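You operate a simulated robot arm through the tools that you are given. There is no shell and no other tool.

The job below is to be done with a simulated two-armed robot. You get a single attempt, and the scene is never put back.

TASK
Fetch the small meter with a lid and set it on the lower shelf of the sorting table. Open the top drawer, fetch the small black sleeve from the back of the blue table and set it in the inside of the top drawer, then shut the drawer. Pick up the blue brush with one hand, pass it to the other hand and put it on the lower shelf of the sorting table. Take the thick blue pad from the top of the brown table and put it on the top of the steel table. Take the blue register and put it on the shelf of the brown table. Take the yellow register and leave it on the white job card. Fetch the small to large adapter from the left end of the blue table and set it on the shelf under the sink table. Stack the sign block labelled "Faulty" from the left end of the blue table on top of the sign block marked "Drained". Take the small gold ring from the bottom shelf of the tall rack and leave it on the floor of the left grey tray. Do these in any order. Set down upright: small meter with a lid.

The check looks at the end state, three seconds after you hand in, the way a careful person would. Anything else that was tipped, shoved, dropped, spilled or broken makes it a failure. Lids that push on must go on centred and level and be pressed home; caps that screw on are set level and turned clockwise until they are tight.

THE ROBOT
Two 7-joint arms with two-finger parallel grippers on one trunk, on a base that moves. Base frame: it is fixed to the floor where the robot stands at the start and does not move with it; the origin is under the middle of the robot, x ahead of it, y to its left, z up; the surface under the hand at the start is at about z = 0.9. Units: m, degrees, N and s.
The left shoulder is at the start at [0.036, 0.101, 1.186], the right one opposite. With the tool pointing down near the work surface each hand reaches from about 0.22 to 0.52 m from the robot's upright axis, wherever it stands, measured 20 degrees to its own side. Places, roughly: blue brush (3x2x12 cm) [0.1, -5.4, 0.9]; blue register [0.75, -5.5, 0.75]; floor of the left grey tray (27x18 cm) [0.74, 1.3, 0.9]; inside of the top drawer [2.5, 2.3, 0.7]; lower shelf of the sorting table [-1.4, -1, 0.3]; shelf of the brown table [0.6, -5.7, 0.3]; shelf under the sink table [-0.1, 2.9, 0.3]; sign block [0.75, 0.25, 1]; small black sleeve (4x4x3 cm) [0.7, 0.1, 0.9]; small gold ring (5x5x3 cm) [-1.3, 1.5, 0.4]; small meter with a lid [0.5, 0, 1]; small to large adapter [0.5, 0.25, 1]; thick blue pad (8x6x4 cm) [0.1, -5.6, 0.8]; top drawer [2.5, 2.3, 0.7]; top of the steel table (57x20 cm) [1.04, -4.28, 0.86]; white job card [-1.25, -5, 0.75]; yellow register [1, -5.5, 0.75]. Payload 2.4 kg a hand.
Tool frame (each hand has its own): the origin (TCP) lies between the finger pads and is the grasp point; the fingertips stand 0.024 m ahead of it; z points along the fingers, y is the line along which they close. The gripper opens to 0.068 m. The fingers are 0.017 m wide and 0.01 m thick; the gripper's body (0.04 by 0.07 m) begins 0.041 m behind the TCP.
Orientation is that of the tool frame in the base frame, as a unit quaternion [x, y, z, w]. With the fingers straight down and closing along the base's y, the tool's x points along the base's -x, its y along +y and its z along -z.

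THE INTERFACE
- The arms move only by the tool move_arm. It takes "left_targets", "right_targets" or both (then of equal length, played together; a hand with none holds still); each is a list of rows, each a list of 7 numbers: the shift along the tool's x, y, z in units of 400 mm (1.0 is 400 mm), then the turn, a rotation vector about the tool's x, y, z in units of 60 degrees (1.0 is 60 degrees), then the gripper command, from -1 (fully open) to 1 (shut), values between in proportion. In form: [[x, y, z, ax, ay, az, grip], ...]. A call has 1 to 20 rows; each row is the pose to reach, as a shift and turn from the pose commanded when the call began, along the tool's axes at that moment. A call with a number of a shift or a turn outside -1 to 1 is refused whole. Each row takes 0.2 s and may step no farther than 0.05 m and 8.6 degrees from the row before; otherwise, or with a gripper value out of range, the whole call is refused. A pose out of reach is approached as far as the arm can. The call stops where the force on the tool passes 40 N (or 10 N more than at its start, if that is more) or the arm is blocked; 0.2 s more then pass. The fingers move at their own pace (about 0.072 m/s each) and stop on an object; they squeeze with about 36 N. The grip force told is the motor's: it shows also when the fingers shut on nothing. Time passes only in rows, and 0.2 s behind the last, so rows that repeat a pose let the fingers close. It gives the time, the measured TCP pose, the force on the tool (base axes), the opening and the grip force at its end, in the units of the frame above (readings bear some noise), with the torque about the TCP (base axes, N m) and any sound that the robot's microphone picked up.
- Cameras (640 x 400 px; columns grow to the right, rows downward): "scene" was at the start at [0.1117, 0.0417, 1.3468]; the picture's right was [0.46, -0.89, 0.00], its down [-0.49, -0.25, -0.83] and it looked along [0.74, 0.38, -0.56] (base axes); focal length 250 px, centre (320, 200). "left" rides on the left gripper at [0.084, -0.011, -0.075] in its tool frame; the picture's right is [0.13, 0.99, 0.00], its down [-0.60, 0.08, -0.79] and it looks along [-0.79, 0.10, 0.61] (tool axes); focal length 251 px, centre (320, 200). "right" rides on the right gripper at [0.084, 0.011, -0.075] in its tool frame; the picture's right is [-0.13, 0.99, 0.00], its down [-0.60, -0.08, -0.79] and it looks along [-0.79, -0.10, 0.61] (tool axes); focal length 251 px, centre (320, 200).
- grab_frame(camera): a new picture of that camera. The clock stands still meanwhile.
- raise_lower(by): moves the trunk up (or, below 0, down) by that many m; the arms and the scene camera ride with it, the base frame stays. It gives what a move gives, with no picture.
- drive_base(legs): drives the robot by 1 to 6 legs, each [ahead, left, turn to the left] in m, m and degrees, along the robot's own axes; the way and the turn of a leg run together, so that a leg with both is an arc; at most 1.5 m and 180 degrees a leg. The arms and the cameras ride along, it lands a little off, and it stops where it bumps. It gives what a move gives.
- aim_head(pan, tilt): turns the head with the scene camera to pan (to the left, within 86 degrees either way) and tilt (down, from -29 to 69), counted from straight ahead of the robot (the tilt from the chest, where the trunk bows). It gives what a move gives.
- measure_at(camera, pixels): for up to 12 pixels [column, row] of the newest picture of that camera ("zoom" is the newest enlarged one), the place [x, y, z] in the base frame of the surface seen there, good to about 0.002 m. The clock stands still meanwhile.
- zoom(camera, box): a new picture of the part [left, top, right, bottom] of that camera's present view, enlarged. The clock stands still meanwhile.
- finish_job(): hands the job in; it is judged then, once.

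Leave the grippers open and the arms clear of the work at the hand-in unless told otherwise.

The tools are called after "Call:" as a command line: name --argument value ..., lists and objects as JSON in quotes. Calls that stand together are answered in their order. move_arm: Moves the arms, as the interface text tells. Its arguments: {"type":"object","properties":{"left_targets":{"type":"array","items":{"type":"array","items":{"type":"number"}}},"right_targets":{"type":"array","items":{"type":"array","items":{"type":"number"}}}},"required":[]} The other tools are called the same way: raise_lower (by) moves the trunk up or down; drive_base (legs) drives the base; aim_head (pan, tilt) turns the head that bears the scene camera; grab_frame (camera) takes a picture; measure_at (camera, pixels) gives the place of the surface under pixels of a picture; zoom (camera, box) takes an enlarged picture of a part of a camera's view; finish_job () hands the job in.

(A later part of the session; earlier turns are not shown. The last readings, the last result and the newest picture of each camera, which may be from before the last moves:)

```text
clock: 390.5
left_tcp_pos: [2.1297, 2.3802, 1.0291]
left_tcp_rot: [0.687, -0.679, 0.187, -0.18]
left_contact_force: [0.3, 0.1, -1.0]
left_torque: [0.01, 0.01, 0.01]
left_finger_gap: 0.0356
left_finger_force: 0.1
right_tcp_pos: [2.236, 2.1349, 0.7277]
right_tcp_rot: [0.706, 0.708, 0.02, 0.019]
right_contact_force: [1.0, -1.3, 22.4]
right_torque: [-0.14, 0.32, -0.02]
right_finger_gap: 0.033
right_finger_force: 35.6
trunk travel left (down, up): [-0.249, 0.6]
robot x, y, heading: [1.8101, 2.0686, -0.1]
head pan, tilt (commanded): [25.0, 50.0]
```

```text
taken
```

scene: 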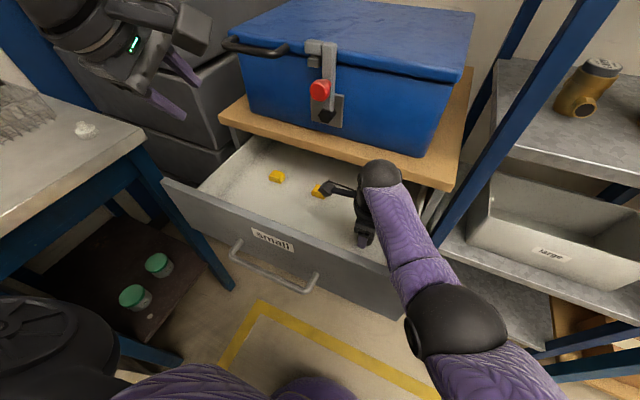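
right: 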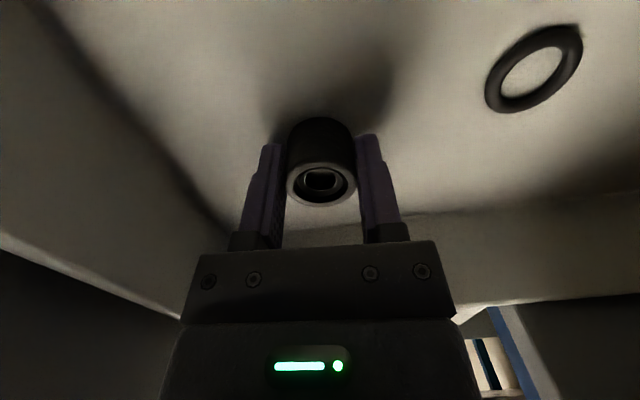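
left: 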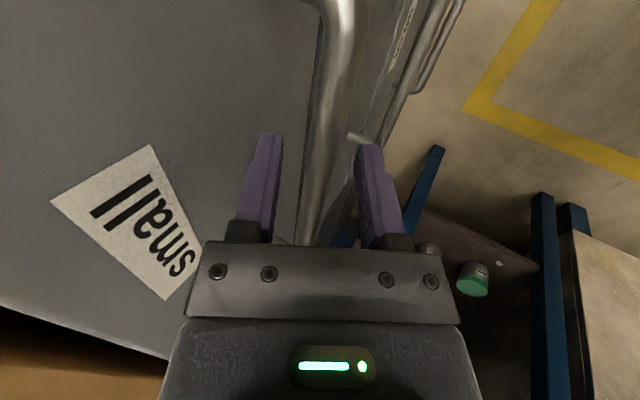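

The sleeve is on the floor (+22 N). Open the right gripper and raise by trunk.

Call:
move_arm --right_targets '[[0, 0, 0, 0, 0, 0, 0.3], [0, 0, 0, 0, 0, 0, -0.3], [0, 0, 0, 0, 0, 0, -0.6], [0, 0, 0, 0, 0, 0, -0.6]]'

Call:
raise_lower --by 0.2

Call:
grab_frame --camera "right"

Call:
grab_frame --camera "scene"

```text
clock: 391.5
left_tcp_pos: [2.1299, 2.3822, 1.0271]
left_tcp_rot: [0.686, -0.68, 0.187, -0.18]
left_contact_force: [-1.6, 0.6, 1.3]
left_torque: [-0.03, -0.01, -0.03]
left_finger_gap: 0.0356
left_finger_force: 0.0
right_tcp_pos: [2.2332, 2.1356, 0.7246]
right_tcp_rot: [0.706, 0.707, 0.018, 0.018]
right_contact_force: [-0.1, 0.2, 0.3]
right_torque: [-0.01, -0.04, 0.0]
right_finger_gap: 0.0548
right_finger_force: 0.0
trunk travel left (down, up): [-0.249, 0.6]
robot x, y, heading: [1.8078, 2.0695, 0.1]
head pan, tilt (commanded): [25.0, 50.0]
```

```text
clock: 393.7
left_tcp_pos: [2.1294, 2.3816, 1.2266]
left_tcp_rot: [0.686, -0.68, 0.186, -0.18]
left_contact_force: [-0.9, -0.5, 0.5]
left_torque: [0.03, -0.01, 0.01]
left_finger_gap: 0.0358
left_finger_force: 0.1
right_tcp_pos: [2.2379, 2.1345, 0.9387]
right_tcp_rot: [0.706, 0.707, 0.031, 0.031]
right_contact_force: [0.2, -0.7, -0.5]
right_torque: [0.03, -0.07, 0.0]
right_finger_gap: 0.0543
right_finger_force: 0.1
trunk travel left (down, up): [-0.449, 0.4]
robot x, y, heading: [1.8133, 2.0668, -0.2]
head pan, tilt (commanded): [25.0, 50.0]
```

```text
taken
```

right: 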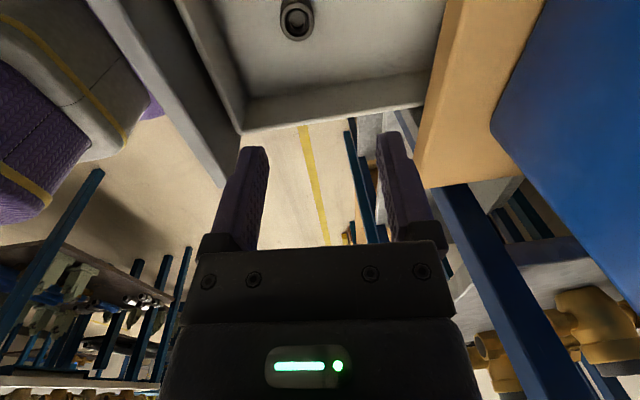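

```text
taken
```

scene: 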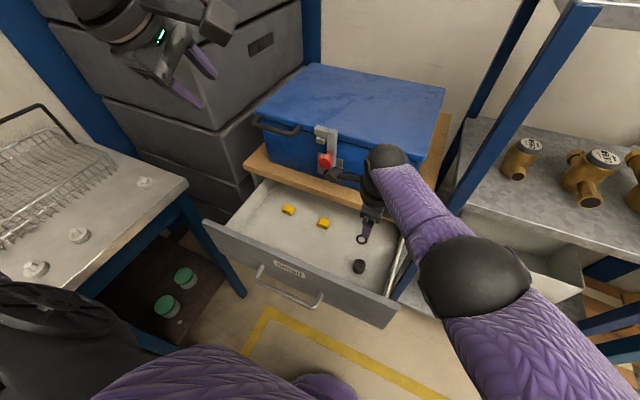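

The sleeve stands in the drawer. Withdraw the right hand to my right side and step back 0.13 m; then I'll push the drawer shut with the left hand.

Call:
move_arm --right_targets '[[-0.08, -0.03, -0.03, 0, 0, 0, -1], [-0.18, -0.06, -0.05, 0, 0, 0, -1], [-0.29, -0.1, -0.05, 0, 0, 0, -1], [-0.4, -0.14, -0.05, 0, 0, 0, -1], [-0.5, -0.18, -0.05, 0, 0, 0, -1], [-0.6, -0.22, -0.05, 0, 0, 0, -1], [-0.7, -0.26, -0.05, 0, 0, 0, -1]]'

Call:
drive_base --legs '[[-0.15, -0.03, 0]]'

Call:
grab_frame --camera "scene"

```text
clock: 395.3
left_tcp_pos: [2.1301, 2.3826, 1.2265]
left_tcp_rot: [0.686, -0.68, 0.187, -0.181]
left_contact_force: [1.0, 0.0, 0.5]
left_torque: [-0.03, 0.01, 0.02]
left_finger_gap: 0.0359
left_finger_force: 0.1
right_tcp_pos: [2.1307, 1.8538, 0.9468]
right_tcp_rot: [0.706, 0.707, 0.031, 0.031]
right_contact_force: [0.2, -0.3, -0.2]
right_torque: [-0.01, 0.0, -0.01]
right_finger_gap: 0.068
right_finger_force: 0.1
trunk travel left (down, up): [-0.449, 0.4]
robot x, y, heading: [1.8152, 2.0706, 0.1]
head pan, tilt (commanded): [25.0, 50.0]
```

```text
clock: 396.7
left_tcp_pos: [1.982, 2.3503, 1.2284]
left_tcp_rot: [0.686, -0.68, 0.188, -0.181]
left_contact_force: [-0.4, -0.2, 0.7]
left_torque: [0.03, 0.0, 0.0]
left_finger_gap: 0.0355
left_finger_force: 0.1
right_tcp_pos: [1.9813, 1.8225, 0.9493]
right_tcp_rot: [0.707, 0.706, 0.031, 0.031]
right_contact_force: [0.0, 0.0, 0.9]
right_torque: [-0.03, 0.01, 0.0]
right_finger_gap: 0.0677
right_finger_force: 0.1
trunk travel left (down, up): [-0.449, 0.4]
robot x, y, heading: [1.6614, 2.0405, 0.1]
head pan, tilt (commanded): [25.0, 50.0]
```

```text
taken
```

scene: 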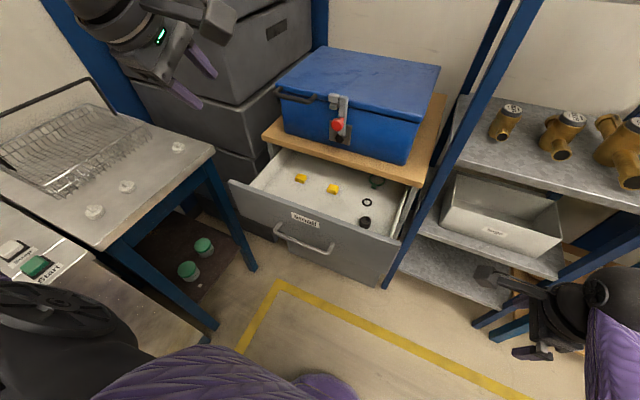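

Measure the open drawer's front panel and handle.

Call:
zoom --camera "scene" --box '[220, 160, 420, 290]'

Call:
measure_at --camera "zoom" --pixels '[[300, 195], [230, 180], [400, 220], [300, 170], [280, 270], [240, 250], [335, 285], [260, 165], [465, 210], [470, 205]]'

```text
3.08 times, centred on (320, 225) of scene
```

zoom: 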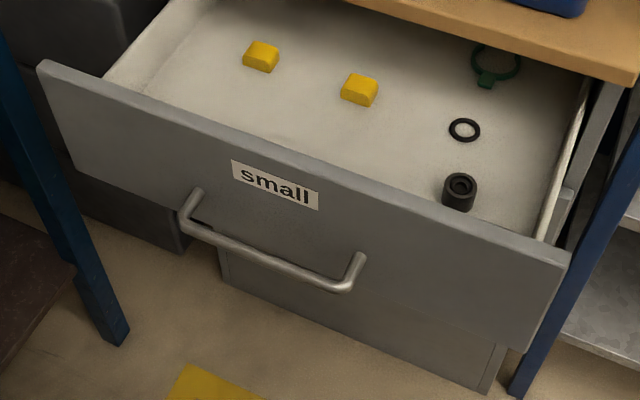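

```text
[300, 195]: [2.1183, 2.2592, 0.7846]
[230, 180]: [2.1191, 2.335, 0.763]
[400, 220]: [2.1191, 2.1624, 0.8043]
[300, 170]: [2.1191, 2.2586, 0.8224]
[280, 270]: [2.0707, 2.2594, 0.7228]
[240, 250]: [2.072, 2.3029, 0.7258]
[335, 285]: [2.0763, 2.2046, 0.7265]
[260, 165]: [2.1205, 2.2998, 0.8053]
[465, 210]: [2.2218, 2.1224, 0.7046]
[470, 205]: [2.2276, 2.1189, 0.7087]
```

Panel front at x=2.119. Lower the trunk 0.25 m, close the left fingers, and bring the fingertips just in front of the panel above the handle.

Call:
raise_lower --by -0.25

Call:
move_arm --left_targets '[[0.033, 0.002, 0.084, 0, 0, 0, 1], [0.067, 0.003, 0.169, 0, 0, 0, 1], [0.1, 0.005, 0.253, 0, 0, 0, 1], [0.133, 0.007, 0.338, 0, 0, 0, 1], [0.167, 0.008, 0.422, 0, 0, 0, 1], [0.2, 0.01, 0.5065, 0, 0, 0, 1], [0.2, 0.01, 0.5065, 0, 0, 0, 1]]'

Call:
grab_frame --camera "scene"

Call:
grab_frame --camera "left"

```text
clock: 399.2
left_tcp_pos: [1.9816, 2.3508, 0.9771]
left_tcp_rot: [0.686, -0.68, 0.186, -0.18]
left_contact_force: [-0.2, -0.1, -0.4]
left_torque: [-0.03, 0.0, 0.02]
left_finger_gap: 0.0355
left_finger_force: 0.1
right_tcp_pos: [1.9804, 1.8232, 0.6987]
right_tcp_rot: [0.707, 0.706, 0.031, 0.031]
right_contact_force: [-0.1, 0.2, 0.4]
right_torque: [0.01, 0.02, 0.0]
right_finger_gap: 0.068
right_finger_force: 0.0
trunk travel left (down, up): [-0.199, 0.651]
robot x, y, heading: [1.6618, 2.039, -0.1]
head pan, tilt (commanded): [25.0, 50.0]
```

```text
clock: 400.9
left_tcp_pos: [2.0799, 2.2683, 0.8011]
left_tcp_rot: [0.685, -0.68, 0.188, -0.179]
left_contact_force: [-0.1, -0.1, 0.0]
left_torque: [0.01, 0.01, -0.02]
left_finger_gap: 0.0
left_finger_force: 23.3
right_tcp_pos: [1.9816, 1.8235, 0.7001]
right_tcp_rot: [0.707, 0.706, 0.03, 0.031]
right_contact_force: [0.1, -0.2, 0.9]
right_torque: [-0.04, 0.01, 0.03]
right_finger_gap: 0.0683
right_finger_force: 0.1
trunk travel left (down, up): [-0.199, 0.651]
robot x, y, heading: [1.6613, 2.0425, 0.0]
head pan, tilt (commanded): [25.0, 50.0]
```

```text
taken
```

scene: 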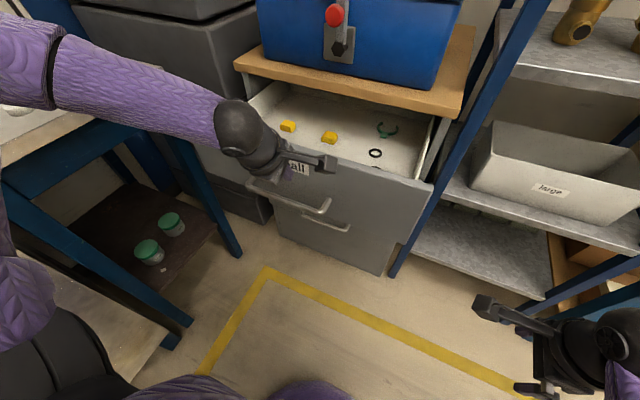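

```text
taken
```

left: 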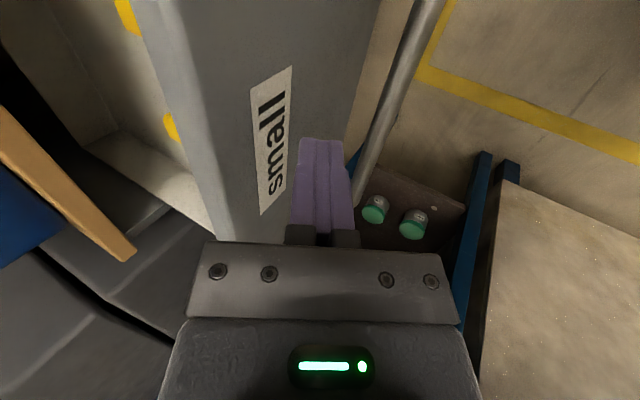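

Fingertips are just in front of the panel, above the handle. Push by driving ahead 0.2 m.

Call:
drive_base --legs '[[0.2, 0, 0]]'

Call:
grab_frame --camera "scene"

```text
clock: 402.5
left_tcp_pos: [2.2798, 2.271, 0.8022]
left_tcp_rot: [0.686, -0.68, 0.186, -0.181]
left_contact_force: [-0.2, -0.1, -0.1]
left_torque: [-0.02, 0.02, -0.01]
left_finger_gap: 0.0
left_finger_force: 23.4
right_tcp_pos: [2.1839, 1.8251, 0.6989]
right_tcp_rot: [0.706, 0.707, 0.03, 0.031]
right_contact_force: [-0.3, -1.1, 0.8]
right_torque: [0.0, 0.01, -0.02]
right_finger_gap: 0.0679
right_finger_force: 0.1
trunk travel left (down, up): [-0.199, 0.651]
robot x, y, heading: [1.8601, 2.0396, -0.0]
head pan, tilt (commanded): [25.0, 50.0]
```

```text
taken
```

scene: 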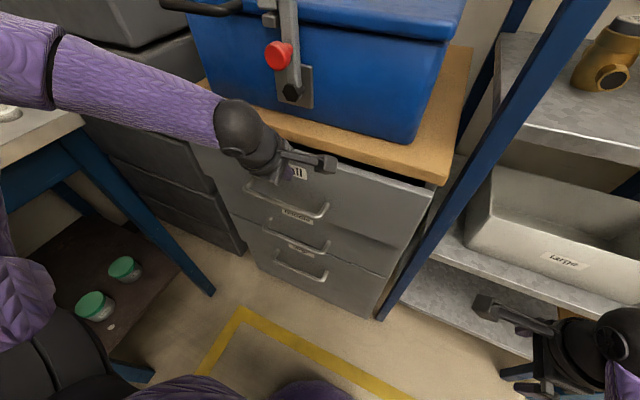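

Nearly shut. Push the last bit with the arm, reading the force: +x 3 cm in 5 mm steps.

Call:
move_arm --left_targets '[[0, -0.011, 0.006, 0, 0, 0, 1], [0, -0.022, 0.0125, 0, 0, 0, 1], [0, -0.033, 0.019, 0, 0, 0, 1], [0, -0.044, 0.025, 0, 0, 0, 1], [0, -0.055, 0.031, 0, 0, 0, 1], [0, -0.065, 0.037, 0, 0, 0, 1]]'

Call:
zoom --camera "scene" --box '[180, 100, 440, 300]'

Call:
measure_at --camera "zoom" --pixels '[[500, 220], [420, 200], [350, 180], [140, 160], [480, 330], [400, 300], [560, 215]]'

```text
clock: 403.9
left_tcp_pos: [2.3054, 2.2701, 0.8039]
left_tcp_rot: [0.687, -0.68, 0.183, -0.179]
left_contact_force: [-36.7, -6.1, 0.2]
left_torque: [-0.11, 0.58, -0.19]
left_finger_gap: 0.0001
left_finger_force: 23.2
right_tcp_pos: [2.1832, 1.8245, 0.6999]
right_tcp_rot: [0.705, 0.707, 0.031, 0.032]
right_contact_force: [0.1, -0.2, 0.4]
right_torque: [0.01, -0.02, 0.03]
right_finger_gap: 0.068
right_finger_force: 0.0
trunk travel left (down, up): [-0.199, 0.651]
robot x, y, heading: [1.8669, 2.0389, -0.0]
head pan, tilt (commanded): [25.0, 50.0]
```

```text
2.00 times, centred on (310, 200) of scene
```

zoom: 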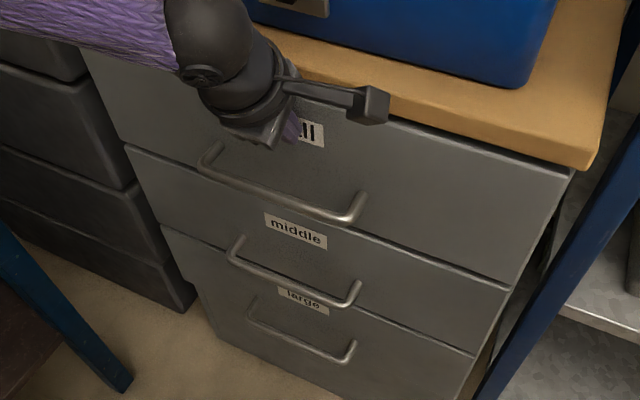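

```text
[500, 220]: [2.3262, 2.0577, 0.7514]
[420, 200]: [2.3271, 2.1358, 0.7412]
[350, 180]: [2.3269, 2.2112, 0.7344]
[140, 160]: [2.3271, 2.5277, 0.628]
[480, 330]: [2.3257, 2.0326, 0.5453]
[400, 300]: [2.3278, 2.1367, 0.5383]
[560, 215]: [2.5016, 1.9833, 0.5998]
```

The drawer is fully shut (front x=2.327, −37 N at the stop). Retract the left hand, raise the trunk, and restore both hands to straight-down orientation.

Call:
move_arm --left_targets '[[0, 0.06, -0.036, 0, 0, 0, 1], [0, 0.14, -0.085, 0, 0, 0, 0], [0, 0.22, -0.135, 0, 0, 0, -1], [0, 0.25, -0.2, 0, 0, 0, -1]]'

Call:
drive_base --legs '[[-0.45, 0, 0]]'

Call:
raise_lower --by 0.2

Call:
move_arm --left_targets '[[0, 0, -0.05, -0.125, 0, 0, -1], [0, 0, -0.1, -0.25, 0, 0, -1], [0, 0, -0.15, -0.375, 0, 0, -1], [0, 0, -0.2, -0.5, 0, 0, -1], [0, 0, -0.2, -0.5, 0, 0, -1], [0, 0, -0.2, -0.5, 0, 0, -1]]' --right_targets '[[0, 0, -0.08, 0, 0, -0.125, -1], [0, 0, -0.16, 0, 0, -0.25, -1], [0, 0, -0.24, 0, 0, -0.375, -1], [0, 0, -0.3, 0, 0, -0.5, -1], [0, 0, -0.3, 0, 0, -0.625, -1], [0, 0, -0.3, 0, 0, -0.75, -1]]'

```text
clock: 404.9
left_tcp_pos: [2.1893, 2.273, 0.8203]
left_tcp_rot: [0.686, -0.68, 0.186, -0.179]
left_contact_force: [0.0, 0.8, 0.6]
left_torque: [-0.02, -0.03, 0.0]
left_finger_gap: 0.0679
left_finger_force: 0.0
left hand out of reach, approached as far as the arm can: row 4
right_tcp_pos: [2.185, 1.8253, 0.6982]
right_tcp_rot: [0.706, 0.707, 0.031, 0.03]
right_contact_force: [0.8, 0.1, -0.4]
right_torque: [0.01, 0.01, 0.01]
right_finger_gap: 0.068
right_finger_force: 0.0
trunk travel left (down, up): [-0.199, 0.651]
robot x, y, heading: [1.864, 2.0363, 0.0]
head pan, tilt (commanded): [25.0, 50.0]
```

```text
clock: 407.6
left_tcp_pos: [1.7481, 2.2743, 0.8213]
left_tcp_rot: [0.685, -0.681, 0.185, -0.179]
left_contact_force: [0.0, -0.4, -0.6]
left_torque: [-0.03, 0.02, 0.03]
left_finger_gap: 0.0678
left_finger_force: 0.0
right_tcp_pos: [1.7402, 1.8237, 0.699]
right_tcp_rot: [0.708, 0.705, 0.031, 0.03]
right_contact_force: [-0.3, -0.2, -1.2]
right_torque: [0.02, -0.03, 0.03]
right_finger_gap: 0.0679
right_finger_force: 0.2
trunk travel left (down, up): [-0.199, 0.651]
robot x, y, heading: [1.4202, 2.0393, -0.3]
head pan, tilt (commanded): [25.0, 50.0]
```

```text
clock: 409.7
left_tcp_pos: [1.7475, 2.2741, 1.0209]
left_tcp_rot: [0.685, -0.681, 0.186, -0.179]
left_contact_force: [0.0, 0.4, -0.3]
left_torque: [0.0, -0.02, -0.03]
left_finger_gap: 0.068
left_finger_force: 0.0
right_tcp_pos: [1.7392, 1.824, 0.8986]
right_tcp_rot: [0.708, 0.705, 0.031, 0.03]
right_contact_force: [0.1, -0.7, 0.0]
right_torque: [-0.01, -0.01, 0.01]
right_finger_gap: 0.0678
right_finger_force: 0.0
trunk travel left (down, up): [-0.399, 0.45]
robot x, y, heading: [1.4212, 2.0377, -0.1]
head pan, tilt (commanded): [25.0, 50.0]
```

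```text
clock: 411.1
left_tcp_pos: [1.7074, 2.2729, 1.0922]
left_tcp_rot: [0.708, -0.706, 0.002, 0.005]
left_contact_force: [0.9, -0.5, -0.5]
left_torque: [-0.04, -0.01, 0.0]
left_finger_gap: 0.068
left_finger_force: 0.1
right_tcp_pos: [1.7281, 1.8232, 1.019]
right_tcp_rot: [0.384, 0.923, 0.017, 0.04]
right_contact_force: [0.0, 0.3, 0.2]
right_torque: [0.01, -0.01, 0.02]
right_finger_gap: 0.068
right_finger_force: 0.1
trunk travel left (down, up): [-0.399, 0.45]
robot x, y, heading: [1.4185, 2.0395, -0.3]
head pan, tilt (commanded): [25.0, 50.0]
```

Continue un-yawing both hands.

Call:
move_arm --left_targets '[[0, 0, 0, 0, 0, 0.125, -1], [0, 0, 0, 0, 0, 0.25, -1], [0, 0, 0, 0, 0, 0.375, -1], [0, 0, 0, 0, 0, 0.5, -1], [0, 0, 0, 0, 0, 0.625, -1], [0, 0, 0, 0, 0, 0.75, -1]]' --right_targets '[[0, 0, 0, 0, 0, -0.125, -1], [0, 0, 0, 0, 0, -0.25, -1], [0, 0, 0, 0, 0, -0.375, -1], [0, 0, 0, 0, 0, -0.5, -1], [0, 0, 0, 0, 0, -0.625, -1], [0, 0, 0, 0, 0, -0.75, -1]]'

Call:
move_arm --left_targets '[[0, 0, 0, 0, 0, 0.125, -1], [0, 0, 0, 0, 0, 0.25, -1], [0, 0, 0, 0, 0, 0.375, -1], [0, 0, 0, 0, 0, 0.5, -1], [0, 0, 0, 0, 0, 0.625, -1], [0, 0, 0, 0, 0, 0.75, -1]]'

Call:
aim_head --pan -70 --tilt 20

Call:
grab_frame --camera "scene"

```text
clock: 412.5
left_tcp_pos: [1.7085, 2.273, 1.091]
left_tcp_rot: [-0.383, 0.924, -0.006, -0.003]
left_contact_force: [-0.1, 0.2, 0.0]
left_torque: [-0.04, 0.01, -0.01]
left_finger_gap: 0.0681
left_finger_force: 0.1
right_tcp_pos: [1.7303, 1.8222, 1.0187]
right_tcp_rot: [0.0, 0.999, -0.001, 0.043]
right_contact_force: [0.2, 0.7, 0.3]
right_torque: [0.02, 0.04, 0.01]
right_finger_gap: 0.0679
right_finger_force: 0.1
trunk travel left (down, up): [-0.399, 0.45]
robot x, y, heading: [1.4174, 2.04, -0.1]
head pan, tilt (commanded): [25.0, 50.0]
```

```text
clock: 413.9
left_tcp_pos: [1.7069, 2.275, 1.0902]
left_tcp_rot: [0.0, 1.0, -0.006, -0.001]
left_contact_force: [-1.1, 0.0, -0.8]
left_torque: [0.01, -0.02, 0.0]
left_finger_gap: 0.068
left_finger_force: 0.0
right_tcp_pos: [1.729, 1.8235, 1.0186]
right_tcp_rot: [0.001, 0.999, 0.0, 0.042]
right_contact_force: [0.8, -0.7, -0.1]
right_torque: [0.04, 0.01, -0.02]
right_finger_gap: 0.068
right_finger_force: 0.1
trunk travel left (down, up): [-0.399, 0.45]
robot x, y, heading: [1.4198, 2.0366, -0.3]
head pan, tilt (commanded): [25.0, 50.0]
```

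```text
clock: 415.6
left_tcp_pos: [1.7073, 2.274, 1.0908]
left_tcp_rot: [-0.001, 1.0, -0.006, -0.001]
left_contact_force: [0.1, 0.5, 1.1]
left_torque: [0.03, -0.02, -0.01]
left_finger_gap: 0.068
left_finger_force: 0.1
right_tcp_pos: [1.7288, 1.8216, 1.0183]
right_tcp_rot: [0.002, 0.999, -0.001, 0.043]
right_contact_force: [-1.0, 0.0, 0.5]
right_torque: [-0.01, -0.02, -0.03]
right_finger_gap: 0.068
right_finger_force: 0.0
trunk travel left (down, up): [-0.399, 0.45]
robot x, y, heading: [1.4215, 2.0397, -0.2]
head pan, tilt (commanded): [-70.0, 20.0]
```

```text
taken
```

scene: 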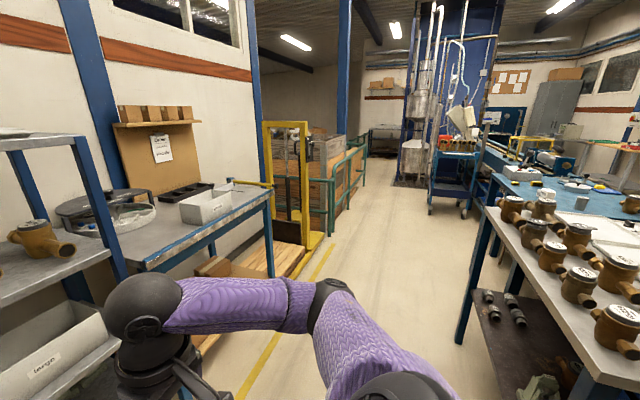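

I'll take the known route in front of the tables: turn right, strafe to x≈-0.48, then go straight down the corridor.

Call:
drive_base --legs '[[0, 0, -90], [0, -1.45, 0], [0, -0.45, 0], [1.5, 0, 0], [1.5, 0, 0]]'

Call:
drive_base --legs '[[1.4, 0, 0]]'

Call:
aim_head --pan 0 --tilt 20

Call:
grab_frame --camera "scene"

```text
clock: 442.9
left_tcp_pos: [-0.2606, -1.2036, 1.0907]
left_tcp_rot: [0.704, 0.71, -0.003, -0.005]
left_contact_force: [0.0, 0.7, -1.2]
left_torque: [-0.01, 0.0, -0.03]
left_finger_gap: 0.0681
left_finger_force: 0.1
right_tcp_pos: [-0.7108, -1.2276, 1.0193]
right_tcp_rot: [0.706, 0.707, -0.03, 0.031]
right_contact_force: [0.0, 0.0, -0.2]
right_torque: [0.01, 0.01, 0.02]
right_finger_gap: 0.068
right_finger_force: 0.0
trunk travel left (down, up): [-0.399, 0.45]
robot x, y, heading: [-0.4919, -0.9176, -89.8]
head pan, tilt (commanded): [-70.0, 20.0]
```

```text
clock: 449.9
left_tcp_pos: [-0.2698, -2.6243, 1.0902]
left_tcp_rot: [0.709, 0.705, -0.004, -0.005]
left_contact_force: [0.3, 0.7, 0.4]
left_torque: [0.0, -0.01, 0.04]
left_finger_gap: 0.068
left_finger_force: 0.0
right_tcp_pos: [-0.7211, -2.6428, 1.018]
right_tcp_rot: [0.71, 0.703, -0.03, 0.03]
right_contact_force: [-0.4, -0.1, -0.2]
right_torque: [0.01, 0.03, -0.03]
right_finger_gap: 0.0679
right_finger_force: 0.0
trunk travel left (down, up): [-0.399, 0.45]
robot x, y, heading: [-0.5036, -2.3352, -90.5]
head pan, tilt (commanded): [-70.0, 20.0]
```

```text
clock: 451.4
left_tcp_pos: [-0.2715, -2.6243, 1.0907]
left_tcp_rot: [0.709, 0.705, -0.003, -0.005]
left_contact_force: [0.1, -0.3, 0.4]
left_torque: [-0.02, 0.04, 0.01]
left_finger_gap: 0.0683
left_finger_force: 0.1
right_tcp_pos: [-0.7215, -2.6423, 1.0182]
right_tcp_rot: [0.71, 0.703, -0.03, 0.031]
right_contact_force: [-0.3, -0.2, 0.6]
right_torque: [0.0, -0.01, 0.0]
right_finger_gap: 0.068
right_finger_force: 0.1
trunk travel left (down, up): [-0.399, 0.45]
robot x, y, heading: [-0.5023, -2.3326, -90.6]
head pan, tilt (commanded): [0.0, 20.0]
```

```text
taken
```

scene: 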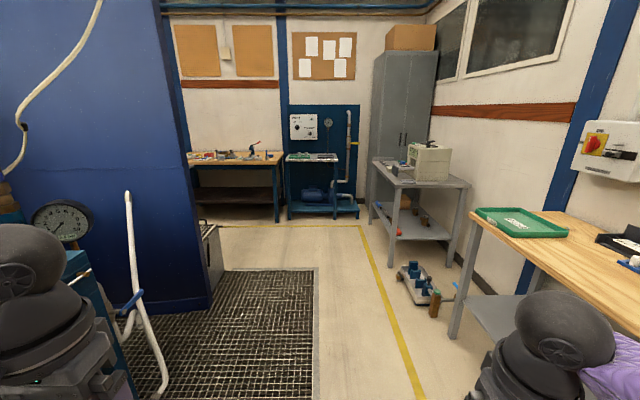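

I see the brown table at (240,160), the pump station, and the grey table with the job card at (420,180). Zoom and measure.

Call:
measure_at --camera "scene" --pixels '[[200, 165], [278, 165], [240, 220], [330, 160], [290, 215], [375, 165], [460, 185], [400, 165], [425, 290], [315, 270], [210, 300], [220, 240]]'

Call:
zoom --camera "scene" --box '[180, 120, 480, 240]'

```text
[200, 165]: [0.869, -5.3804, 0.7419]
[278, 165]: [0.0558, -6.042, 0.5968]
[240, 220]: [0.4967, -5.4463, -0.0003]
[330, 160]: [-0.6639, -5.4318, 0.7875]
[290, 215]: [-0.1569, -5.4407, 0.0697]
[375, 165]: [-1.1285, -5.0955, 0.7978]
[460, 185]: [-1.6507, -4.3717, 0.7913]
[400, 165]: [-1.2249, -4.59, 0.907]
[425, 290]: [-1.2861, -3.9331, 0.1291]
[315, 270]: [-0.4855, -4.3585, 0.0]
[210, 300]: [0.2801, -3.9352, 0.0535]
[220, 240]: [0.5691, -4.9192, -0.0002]
```

```text
2.13 times, centred on (330, 180) of scene
```

zoom: 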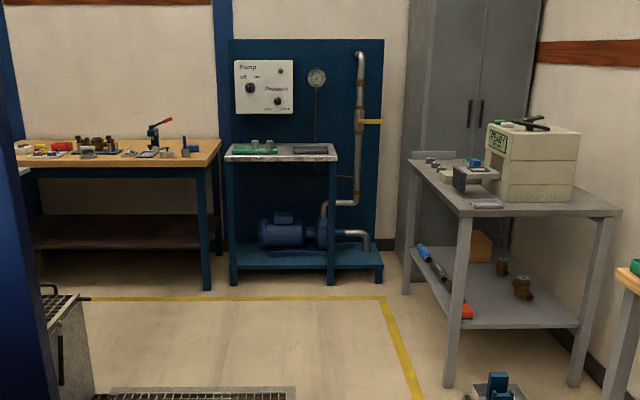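

Route is clear: shift right a little (avoid the mat's edge), go ahead to y≈-4.6, then left to x≈0.1 to view the brown table.

Call:
drive_base --legs '[[0, -0.12, 0.6], [1.4, 0, 0], [0.85, 0, 0], [0, 0.75, 0]]'

Call:
aim_head --pan 15 --tilt 30

Call:
grab_frame --camera "scene"

```text
clock: 467.0
left_tcp_pos: [0.3563, -4.8884, 1.0905]
left_tcp_rot: [0.707, 0.707, -0.004, -0.005]
left_contact_force: [0.5, -0.4, 0.3]
left_torque: [-0.01, -0.01, -0.02]
left_finger_gap: 0.0679
left_finger_force: 0.0
right_tcp_pos: [-0.0939, -4.909, 1.0181]
right_tcp_rot: [0.709, 0.704, -0.03, 0.03]
right_contact_force: [-0.3, 0.6, 0.1]
right_torque: [0.0, -0.03, 0.01]
right_finger_gap: 0.0684
right_finger_force: 0.0
trunk travel left (down, up): [-0.399, 0.45]
robot x, y, heading: [0.1201, -4.6018, -90.7]
head pan, tilt (commanded): [0.0, 20.0]
```

```text
clock: 467.8
left_tcp_pos: [0.3551, -4.8891, 1.0912]
left_tcp_rot: [0.708, 0.707, -0.003, -0.004]
left_contact_force: [0.2, 0.6, -0.6]
left_torque: [0.02, -0.02, 0.01]
left_finger_gap: 0.068
left_finger_force: 0.1
right_tcp_pos: [-0.0939, -4.9087, 1.0183]
right_tcp_rot: [0.709, 0.704, -0.03, 0.029]
right_contact_force: [0.3, 0.1, 0.7]
right_torque: [0.03, 0.0, -0.01]
right_finger_gap: 0.0682
right_finger_force: 0.1
trunk travel left (down, up): [-0.399, 0.45]
robot x, y, heading: [0.1226, -4.6002, -90.7]
head pan, tilt (commanded): [15.0, 30.0]
```

```text
taken
```

scene: 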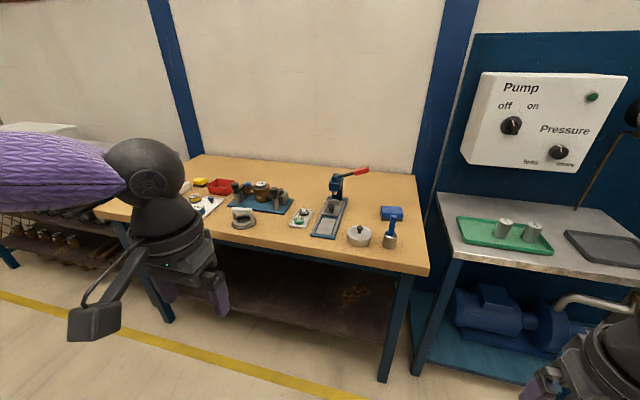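

Zoom on the brown table's right part and left part.

Call:
zoom --camera "scene" --box '[300, 150, 440, 270]'

Call:
zoom --camera "scene" --box '[170, 150, 330, 260]'

```text
3.33 times, centred on (370, 210) of scene
```

zoom: 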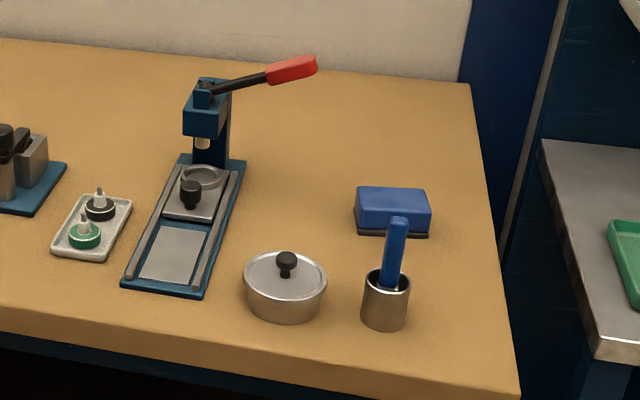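

```text
3.64 times, centred on (250, 205) of scene
```

zoom: 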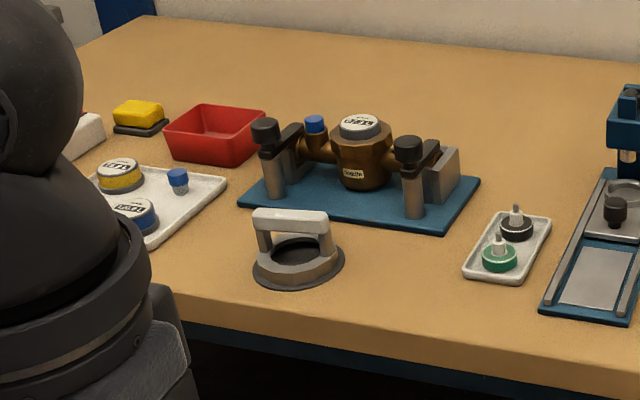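

The blue brush stands in a metal cup; the thick blue pad is behind it; the two registers (yellow and blue bands) are on a white tray at left. Measure them.

Call:
measure_at --camera "zoom" --pixels '[[118, 163], [133, 205], [178, 175], [140, 185], [200, 185], [110, 190], [120, 220], [300, 230], [265, 280], [210, 130], [60, 130], [140, 110]]'

Call:
zoom --camera "scene" --box '[340, 190, 440, 280]'

Call:
measure_at --camera "zoom" --pixels '[[325, 90], [260, 100], [385, 110], [300, 75], [370, 80], [305, 190], [330, 120], [325, 150], [290, 170], [315, 260], [350, 240], [300, 215]]'

```text
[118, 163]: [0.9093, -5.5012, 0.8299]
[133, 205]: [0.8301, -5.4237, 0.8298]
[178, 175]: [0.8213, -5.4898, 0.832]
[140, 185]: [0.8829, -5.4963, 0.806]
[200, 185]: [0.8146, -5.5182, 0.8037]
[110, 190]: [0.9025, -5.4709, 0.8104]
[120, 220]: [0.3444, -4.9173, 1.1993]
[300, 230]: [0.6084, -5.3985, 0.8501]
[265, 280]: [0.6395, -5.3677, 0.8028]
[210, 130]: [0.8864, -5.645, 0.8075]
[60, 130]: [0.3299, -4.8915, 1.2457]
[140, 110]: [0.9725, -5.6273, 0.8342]
```

```text
4.44 times, centred on (390, 235) of scene
```

zoom: 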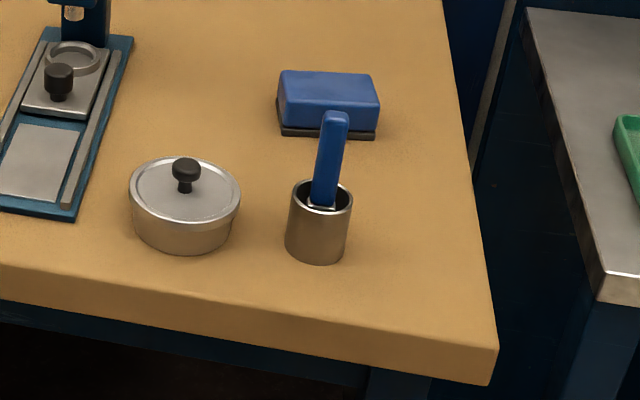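

```text
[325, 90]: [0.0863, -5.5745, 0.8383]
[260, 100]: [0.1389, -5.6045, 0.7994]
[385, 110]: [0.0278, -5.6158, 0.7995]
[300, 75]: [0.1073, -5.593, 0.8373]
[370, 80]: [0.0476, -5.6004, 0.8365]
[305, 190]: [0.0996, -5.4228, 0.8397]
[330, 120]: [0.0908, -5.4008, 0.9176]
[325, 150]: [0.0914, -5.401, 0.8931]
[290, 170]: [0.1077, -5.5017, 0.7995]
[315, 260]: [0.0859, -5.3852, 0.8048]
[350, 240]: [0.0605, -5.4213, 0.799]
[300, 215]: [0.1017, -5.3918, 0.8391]
```

Table top z=0.80. Now look left to find the steel table (≈(1.04,-4.28)).

Call:
aim_head --pan 75 --tilt 25

Call:
grab_frame --camera "scene"

```text
clock: 469.1
left_tcp_pos: [0.3557, -4.8883, 1.09]
left_tcp_rot: [0.708, 0.706, -0.004, -0.005]
left_contact_force: [-0.1, 1.0, -0.3]
left_torque: [0.02, 0.01, -0.01]
left_finger_gap: 0.0678
left_finger_force: 0.1
right_tcp_pos: [-0.0939, -4.9086, 1.0183]
right_tcp_rot: [0.709, 0.704, -0.03, 0.03]
right_contact_force: [0.1, -0.4, 0.1]
right_torque: [0.04, 0.02, 0.02]
right_finger_gap: 0.0679
right_finger_force: 0.1
trunk travel left (down, up): [-0.399, 0.45]
robot x, y, heading: [0.124, -4.6011, -90.6]
head pan, tilt (commanded): [75.0, 25.0]
```

```text
taken
```

scene: 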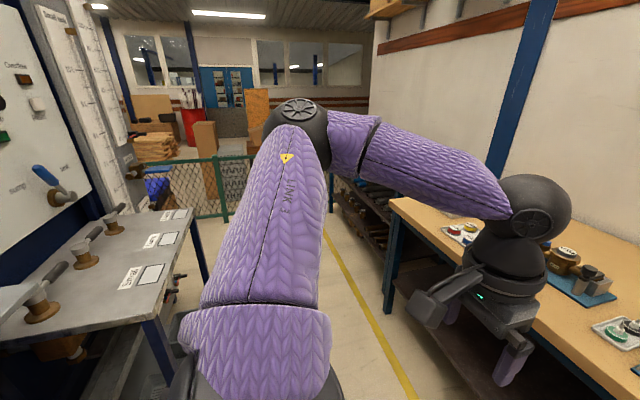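

The steel table is at left (115,260), with valve handles and white label plates. Measure its top.

Call:
measure_at --camera "scene" --pixels '[[190, 212], [150, 318], [80, 330], [130, 290], [180, 235], [140, 235], [100, 265], [50, 300], [200, 270], [30, 360], [150, 270], [120, 255]]'

Call:
zoom --camera "scene" --box '[0, 190, 220, 350]'

```text
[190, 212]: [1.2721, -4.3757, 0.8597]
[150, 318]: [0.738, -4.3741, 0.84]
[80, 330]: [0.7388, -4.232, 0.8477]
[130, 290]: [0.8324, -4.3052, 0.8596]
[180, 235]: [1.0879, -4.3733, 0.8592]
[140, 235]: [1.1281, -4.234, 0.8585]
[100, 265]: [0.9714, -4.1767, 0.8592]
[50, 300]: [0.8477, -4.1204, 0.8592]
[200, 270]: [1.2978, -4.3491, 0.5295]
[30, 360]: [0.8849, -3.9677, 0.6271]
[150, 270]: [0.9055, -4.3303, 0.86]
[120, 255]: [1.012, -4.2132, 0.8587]
```

```text
2.50 times, centred on (110, 270) of scene
```

zoom: 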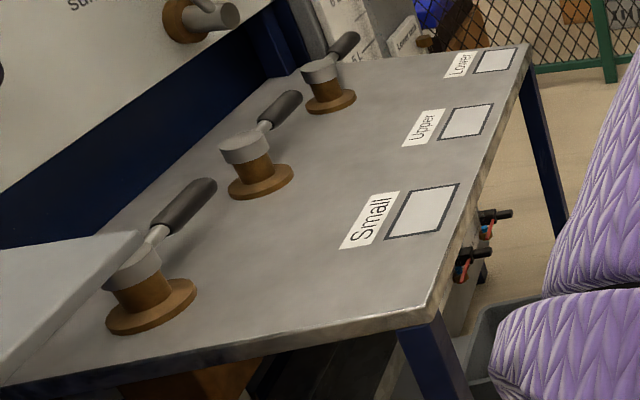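

Steel table top z=0.86, x 0.74–1.33, y -4.39…; a free spot is its corner near (0.80,-4.29). First fetch the pad: level the right hand (4.9°), raise it, and yaw it 90° clockwise for gripping the pad's 6 cm side.

Call:
move_arm --right_targets '[[0, 0, -0.08, 0, 0.08, 0, -1], [0, 0, -0.16, 0, 0.08, 0, -1], [0, 0, -0.16, 0, 0.08, 0, -1]]'

Call:
move_arm --right_targets '[[0, 0, 0, 0, 0, 0.125, -1], [0, 0, 0, 0, 0, 0.25, -1], [0, 0, 0, 0, 0, 0.375, -1], [0, 0, 0, 0, 0, 0.5, -1], [0, 0, 0, 0, 0, 0.625, -1], [0, 0, 0, 0, 0, 0.75, -1]]'

Call:
move_arm --right_targets '[[0, 0, 0, 0, 0, 0.125, -1], [0, 0, 0, 0, 0, 0.25, -1], [0, 0, 0, 0, 0, 0.375, -1], [0, 0, 0, 0, 0, 0.5, -1], [0, 0, 0, 0, 0, 0.625, -1], [0, 0, 0, 0, 0, 0.75, -1]]'

Call:
drive_base --legs '[[0, 0.16, 0.6], [0.47, 0, 0]]'

Call:
aim_head --pan -15 --tilt 50

Call:
grab_frame --camera "scene"

```text
clock: 469.9
left_tcp_pos: [0.356, -4.8885, 1.0909]
left_tcp_rot: [0.707, 0.707, -0.004, -0.006]
left_contact_force: [0.3, 1.3, -0.5]
left_torque: [0.0, -0.02, -0.01]
left_finger_gap: 0.0682
left_finger_force: 0.0
right_tcp_pos: [-0.0942, -4.9043, 1.0796]
right_tcp_rot: [0.709, 0.705, -0.001, 0.001]
right_contact_force: [0.6, 0.4, -0.2]
right_torque: [0.01, 0.0, 0.01]
right_finger_gap: 0.0681
right_finger_force: 0.0
trunk travel left (down, up): [-0.399, 0.45]
robot x, y, heading: [0.1235, -4.5987, -90.5]
head pan, tilt (commanded): [75.0, 25.0]
```

```text
clock: 471.3
left_tcp_pos: [0.3573, -4.8892, 1.0898]
left_tcp_rot: [0.708, 0.706, -0.004, -0.005]
left_contact_force: [-0.2, 1.1, 0.3]
left_torque: [-0.01, 0.01, 0.01]
left_finger_gap: 0.0683
left_finger_force: 0.0
right_tcp_pos: [-0.0938, -4.9038, 1.0822]
right_tcp_rot: [0.926, 0.378, 0.0, 0.001]
right_contact_force: [-0.3, -0.5, -0.3]
right_torque: [0.03, -0.01, -0.02]
right_finger_gap: 0.068
right_finger_force: 0.1
trunk travel left (down, up): [-0.399, 0.45]
robot x, y, heading: [0.1236, -4.5988, -90.5]
head pan, tilt (commanded): [75.0, 25.0]
```

```text
clock: 472.7
left_tcp_pos: [0.3565, -4.8889, 1.0918]
left_tcp_rot: [0.707, 0.707, -0.003, -0.004]
left_contact_force: [-0.2, 0.5, -0.9]
left_torque: [-0.02, 0.01, 0.0]
left_finger_gap: 0.0678
left_finger_force: 0.1
right_tcp_pos: [-0.0937, -4.9039, 1.0823]
right_tcp_rot: [1.0, -0.006, 0.0, 0.001]
right_contact_force: [-0.1, 0.0, -0.4]
right_torque: [-0.02, -0.01, 0.01]
right_finger_gap: 0.0679
right_finger_force: 0.0
trunk travel left (down, up): [-0.399, 0.45]
robot x, y, heading: [0.1215, -4.6053, -90.6]
head pan, tilt (commanded): [75.0, 25.0]
```

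```text
clock: 476.5
left_tcp_pos: [0.516, -5.3575, 1.0914]
left_tcp_rot: [0.705, 0.709, -0.004, -0.005]
left_contact_force: [-0.2, -0.3, -0.2]
left_torque: [-0.01, 0.01, 0.0]
left_finger_gap: 0.0682
left_finger_force: 0.1
right_tcp_pos: [0.0641, -5.3756, 1.0824]
right_tcp_rot: [1.0, 0.0, 0.0, 0.0]
right_contact_force: [-0.4, -0.6, 0.4]
right_torque: [-0.04, 0.0, -0.03]
right_finger_gap: 0.0681
right_finger_force: 0.1
trunk travel left (down, up): [-0.399, 0.45]
robot x, y, heading: [0.2762, -5.0686, -90.0]
head pan, tilt (commanded): [75.0, 25.0]
```

```text
clock: 478.1
left_tcp_pos: [0.5159, -5.3579, 1.0913]
left_tcp_rot: [0.704, 0.71, -0.003, -0.006]
left_contact_force: [-0.4, -0.1, -0.8]
left_torque: [-0.03, -0.04, -0.03]
left_finger_gap: 0.0677
left_finger_force: 0.1
right_tcp_pos: [0.0654, -5.3752, 1.0836]
right_tcp_rot: [1.0, 0.0, 0.0, 0.001]
right_contact_force: [0.0, -0.3, -0.4]
right_torque: [-0.01, 0.02, 0.01]
right_finger_gap: 0.0683
right_finger_force: 0.0
trunk travel left (down, up): [-0.399, 0.45]
robot x, y, heading: [0.2784, -5.0698, -89.9]
head pan, tilt (commanded): [-15.0, 50.0]
```

```text
taken
```

scene: 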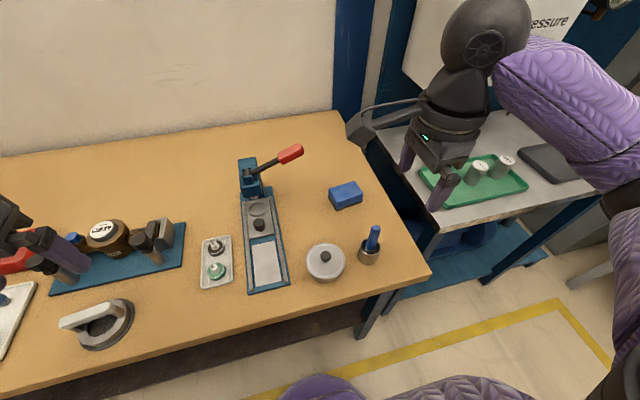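

Zoom on pad and brush and measure.

Call:
zoom --camera "scene" --box '[300, 170, 400, 280]'

Call:
measure_at --camera "zoom" --pixels '[[205, 90], [260, 85], [340, 80], [230, 120], [365, 110], [280, 95], [240, 160], [380, 140], [455, 240], [440, 320], [400, 340], [475, 325]]'

```text
3.64 times, centred on (350, 225) of scene
```

zoom: 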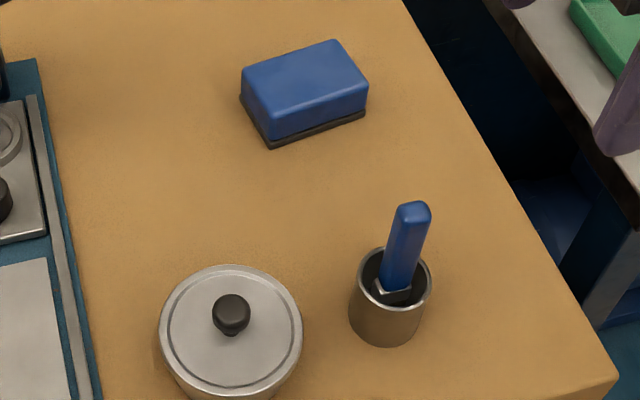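

```text
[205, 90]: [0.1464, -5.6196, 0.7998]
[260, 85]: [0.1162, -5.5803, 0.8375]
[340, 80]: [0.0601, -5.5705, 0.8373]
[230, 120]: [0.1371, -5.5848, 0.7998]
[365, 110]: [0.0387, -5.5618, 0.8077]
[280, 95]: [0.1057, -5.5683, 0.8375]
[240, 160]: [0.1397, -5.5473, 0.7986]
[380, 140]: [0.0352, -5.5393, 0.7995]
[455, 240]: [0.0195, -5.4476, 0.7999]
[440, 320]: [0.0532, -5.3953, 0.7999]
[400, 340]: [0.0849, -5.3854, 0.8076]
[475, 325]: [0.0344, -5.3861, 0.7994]
```

Drive 6 cm nearer, then move the right hand over the pad (above the brush height).

Call:
drive_base --legs '[[0.06, 0, 0]]'

Call:
move_arm --right_targets '[[0.01, 0.09, 0, 0, 0, 0, -1], [0.025, 0.18, 0, 0, 0, 0, -1], [0.035, 0.27, 0, 0, 0, 0, -1], [0.045, 0.36, 0, 0, 0, 0, -1], [0.045, 0.375, 0.1, 0, 0, 0, -1], [0.045, 0.375, 0.2, 0, 0, 0, -1], [0.045, 0.375, 0.3, 0, 0, 0, -1]]'

Call:
grab_frame --camera "right"

Call:
grab_frame --camera "scene"

```text
clock: 479.1
left_tcp_pos: [0.5144, -5.4165, 1.0893]
left_tcp_rot: [0.705, 0.709, -0.003, -0.005]
left_contact_force: [-0.5, 0.5, -0.5]
left_torque: [0.03, 0.02, -0.04]
left_finger_gap: 0.0679
left_finger_force: 0.0
right_tcp_pos: [0.0635, -5.4355, 1.0815]
right_tcp_rot: [1.0, -0.001, 0.0, 0.001]
right_contact_force: [-0.4, -0.6, -0.1]
right_torque: [0.02, 0.01, 0.0]
right_finger_gap: 0.0679
right_finger_force: 0.0
trunk travel left (down, up): [-0.399, 0.45]
robot x, y, heading: [0.2809, -5.1298, -90.0]
head pan, tilt (commanded): [-15.0, 50.0]
```

```text
clock: 480.7
left_tcp_pos: [0.5158, -5.4176, 1.0909]
left_tcp_rot: [0.705, 0.71, -0.003, -0.005]
left_contact_force: [-0.2, 0.3, 0.4]
left_torque: [0.01, 0.0, -0.01]
left_finger_gap: 0.0683
left_finger_force: 0.0
right_tcp_pos: [0.0846, -5.5865, 0.9606]
right_tcp_rot: [1.0, 0.002, 0.001, 0.001]
right_contact_force: [0.0, -0.2, -0.1]
right_torque: [-0.03, -0.01, 0.0]
right_finger_gap: 0.068
right_finger_force: 0.1
trunk travel left (down, up): [-0.399, 0.45]
robot x, y, heading: [0.2794, -5.1328, -89.7]
head pan, tilt (commanded): [-15.0, 50.0]
```

```text
taken
```

right: 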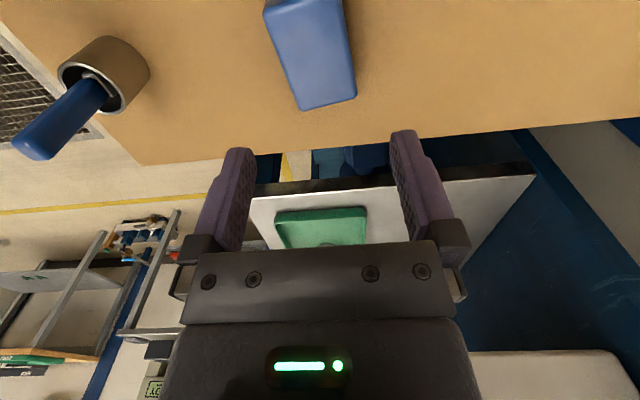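

```text
taken
```

scene: 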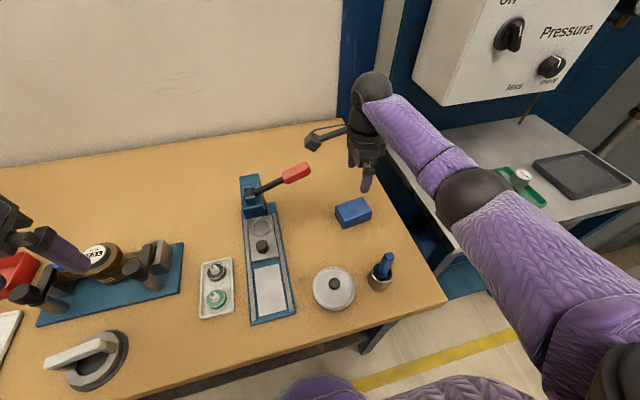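

Measure the pad's top corners in the wrist view (it looks yawed ~10°).

Call:
measure_at --camera "right" --pixels '[[268, 12], [342, 8], [303, 105], [352, 95], [310, 50], [285, 60], [345, 50], [325, 98], [300, 10]]'

Call:
zoom --camera "right" --box '[240, 0, 380, 120]'

```text
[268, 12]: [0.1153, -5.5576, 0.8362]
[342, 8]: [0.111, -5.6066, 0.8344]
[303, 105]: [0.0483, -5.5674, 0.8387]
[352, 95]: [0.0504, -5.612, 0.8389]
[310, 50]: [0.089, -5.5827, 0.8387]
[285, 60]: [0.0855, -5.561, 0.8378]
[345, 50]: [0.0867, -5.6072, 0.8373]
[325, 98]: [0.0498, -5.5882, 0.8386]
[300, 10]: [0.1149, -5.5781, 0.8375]
```

```text
3.33 times, centred on (310, 60) of right
```

zoom: 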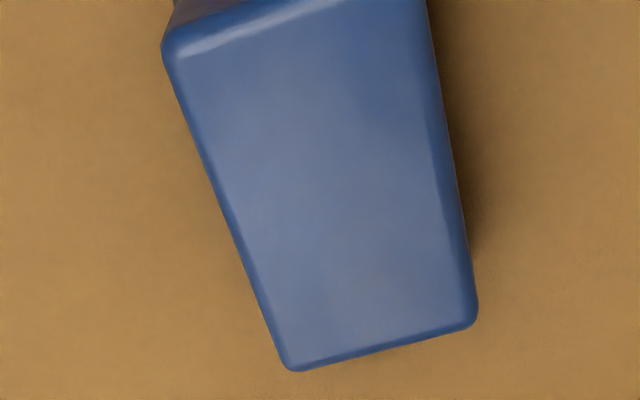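

Pad centre ≈(0.083,-5.585), yaw ≈7°. Turn the hand to match and descend to TCP z≈0.83, then close gently.

Call:
move_arm --right_targets '[[-0.002, -0.002, 0.08, 0, 0, -0.06, -1], [-0.004, -0.004, 0.16, 0, 0, -0.113, -1], [-0.004, -0.004, 0.22, 0, 0, -0.113, -1], [-0.004, -0.004, 0.22, 0, 0, -0.113, -1]]'

Call:
grab_frame --camera "right"

```text
clock: 481.7
left_tcp_pos: [0.5155, -5.4172, 1.091]
left_tcp_rot: [0.705, 0.709, -0.004, -0.005]
left_contact_force: [0.2, 0.3, -0.6]
left_torque: [0.01, 0.0, 0.01]
left_finger_gap: 0.0677
left_finger_force: 0.1
right_tcp_pos: [0.0809, -5.5838, 0.8739]
right_tcp_rot: [0.998, 0.06, 0.0, 0.001]
right_contact_force: [-0.4, 2.0, 0.9]
right_torque: [-0.05, -0.14, 0.06]
right_finger_gap: 0.0681
right_finger_force: 0.0
trunk travel left (down, up): [-0.399, 0.45]
robot x, y, heading: [0.2779, -5.1325, -89.9]
head pan, tilt (commanded): [-15.0, 50.0]
```

```text
taken
```

right: 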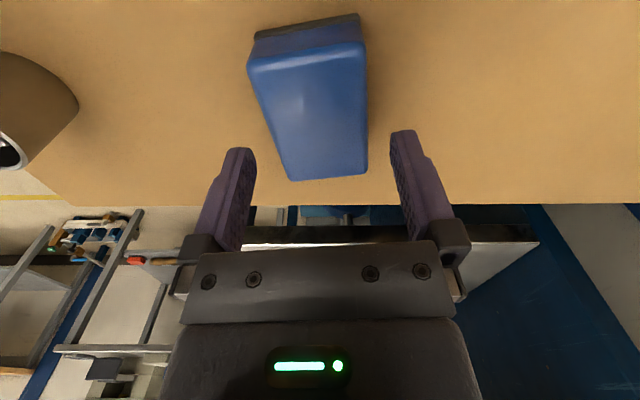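

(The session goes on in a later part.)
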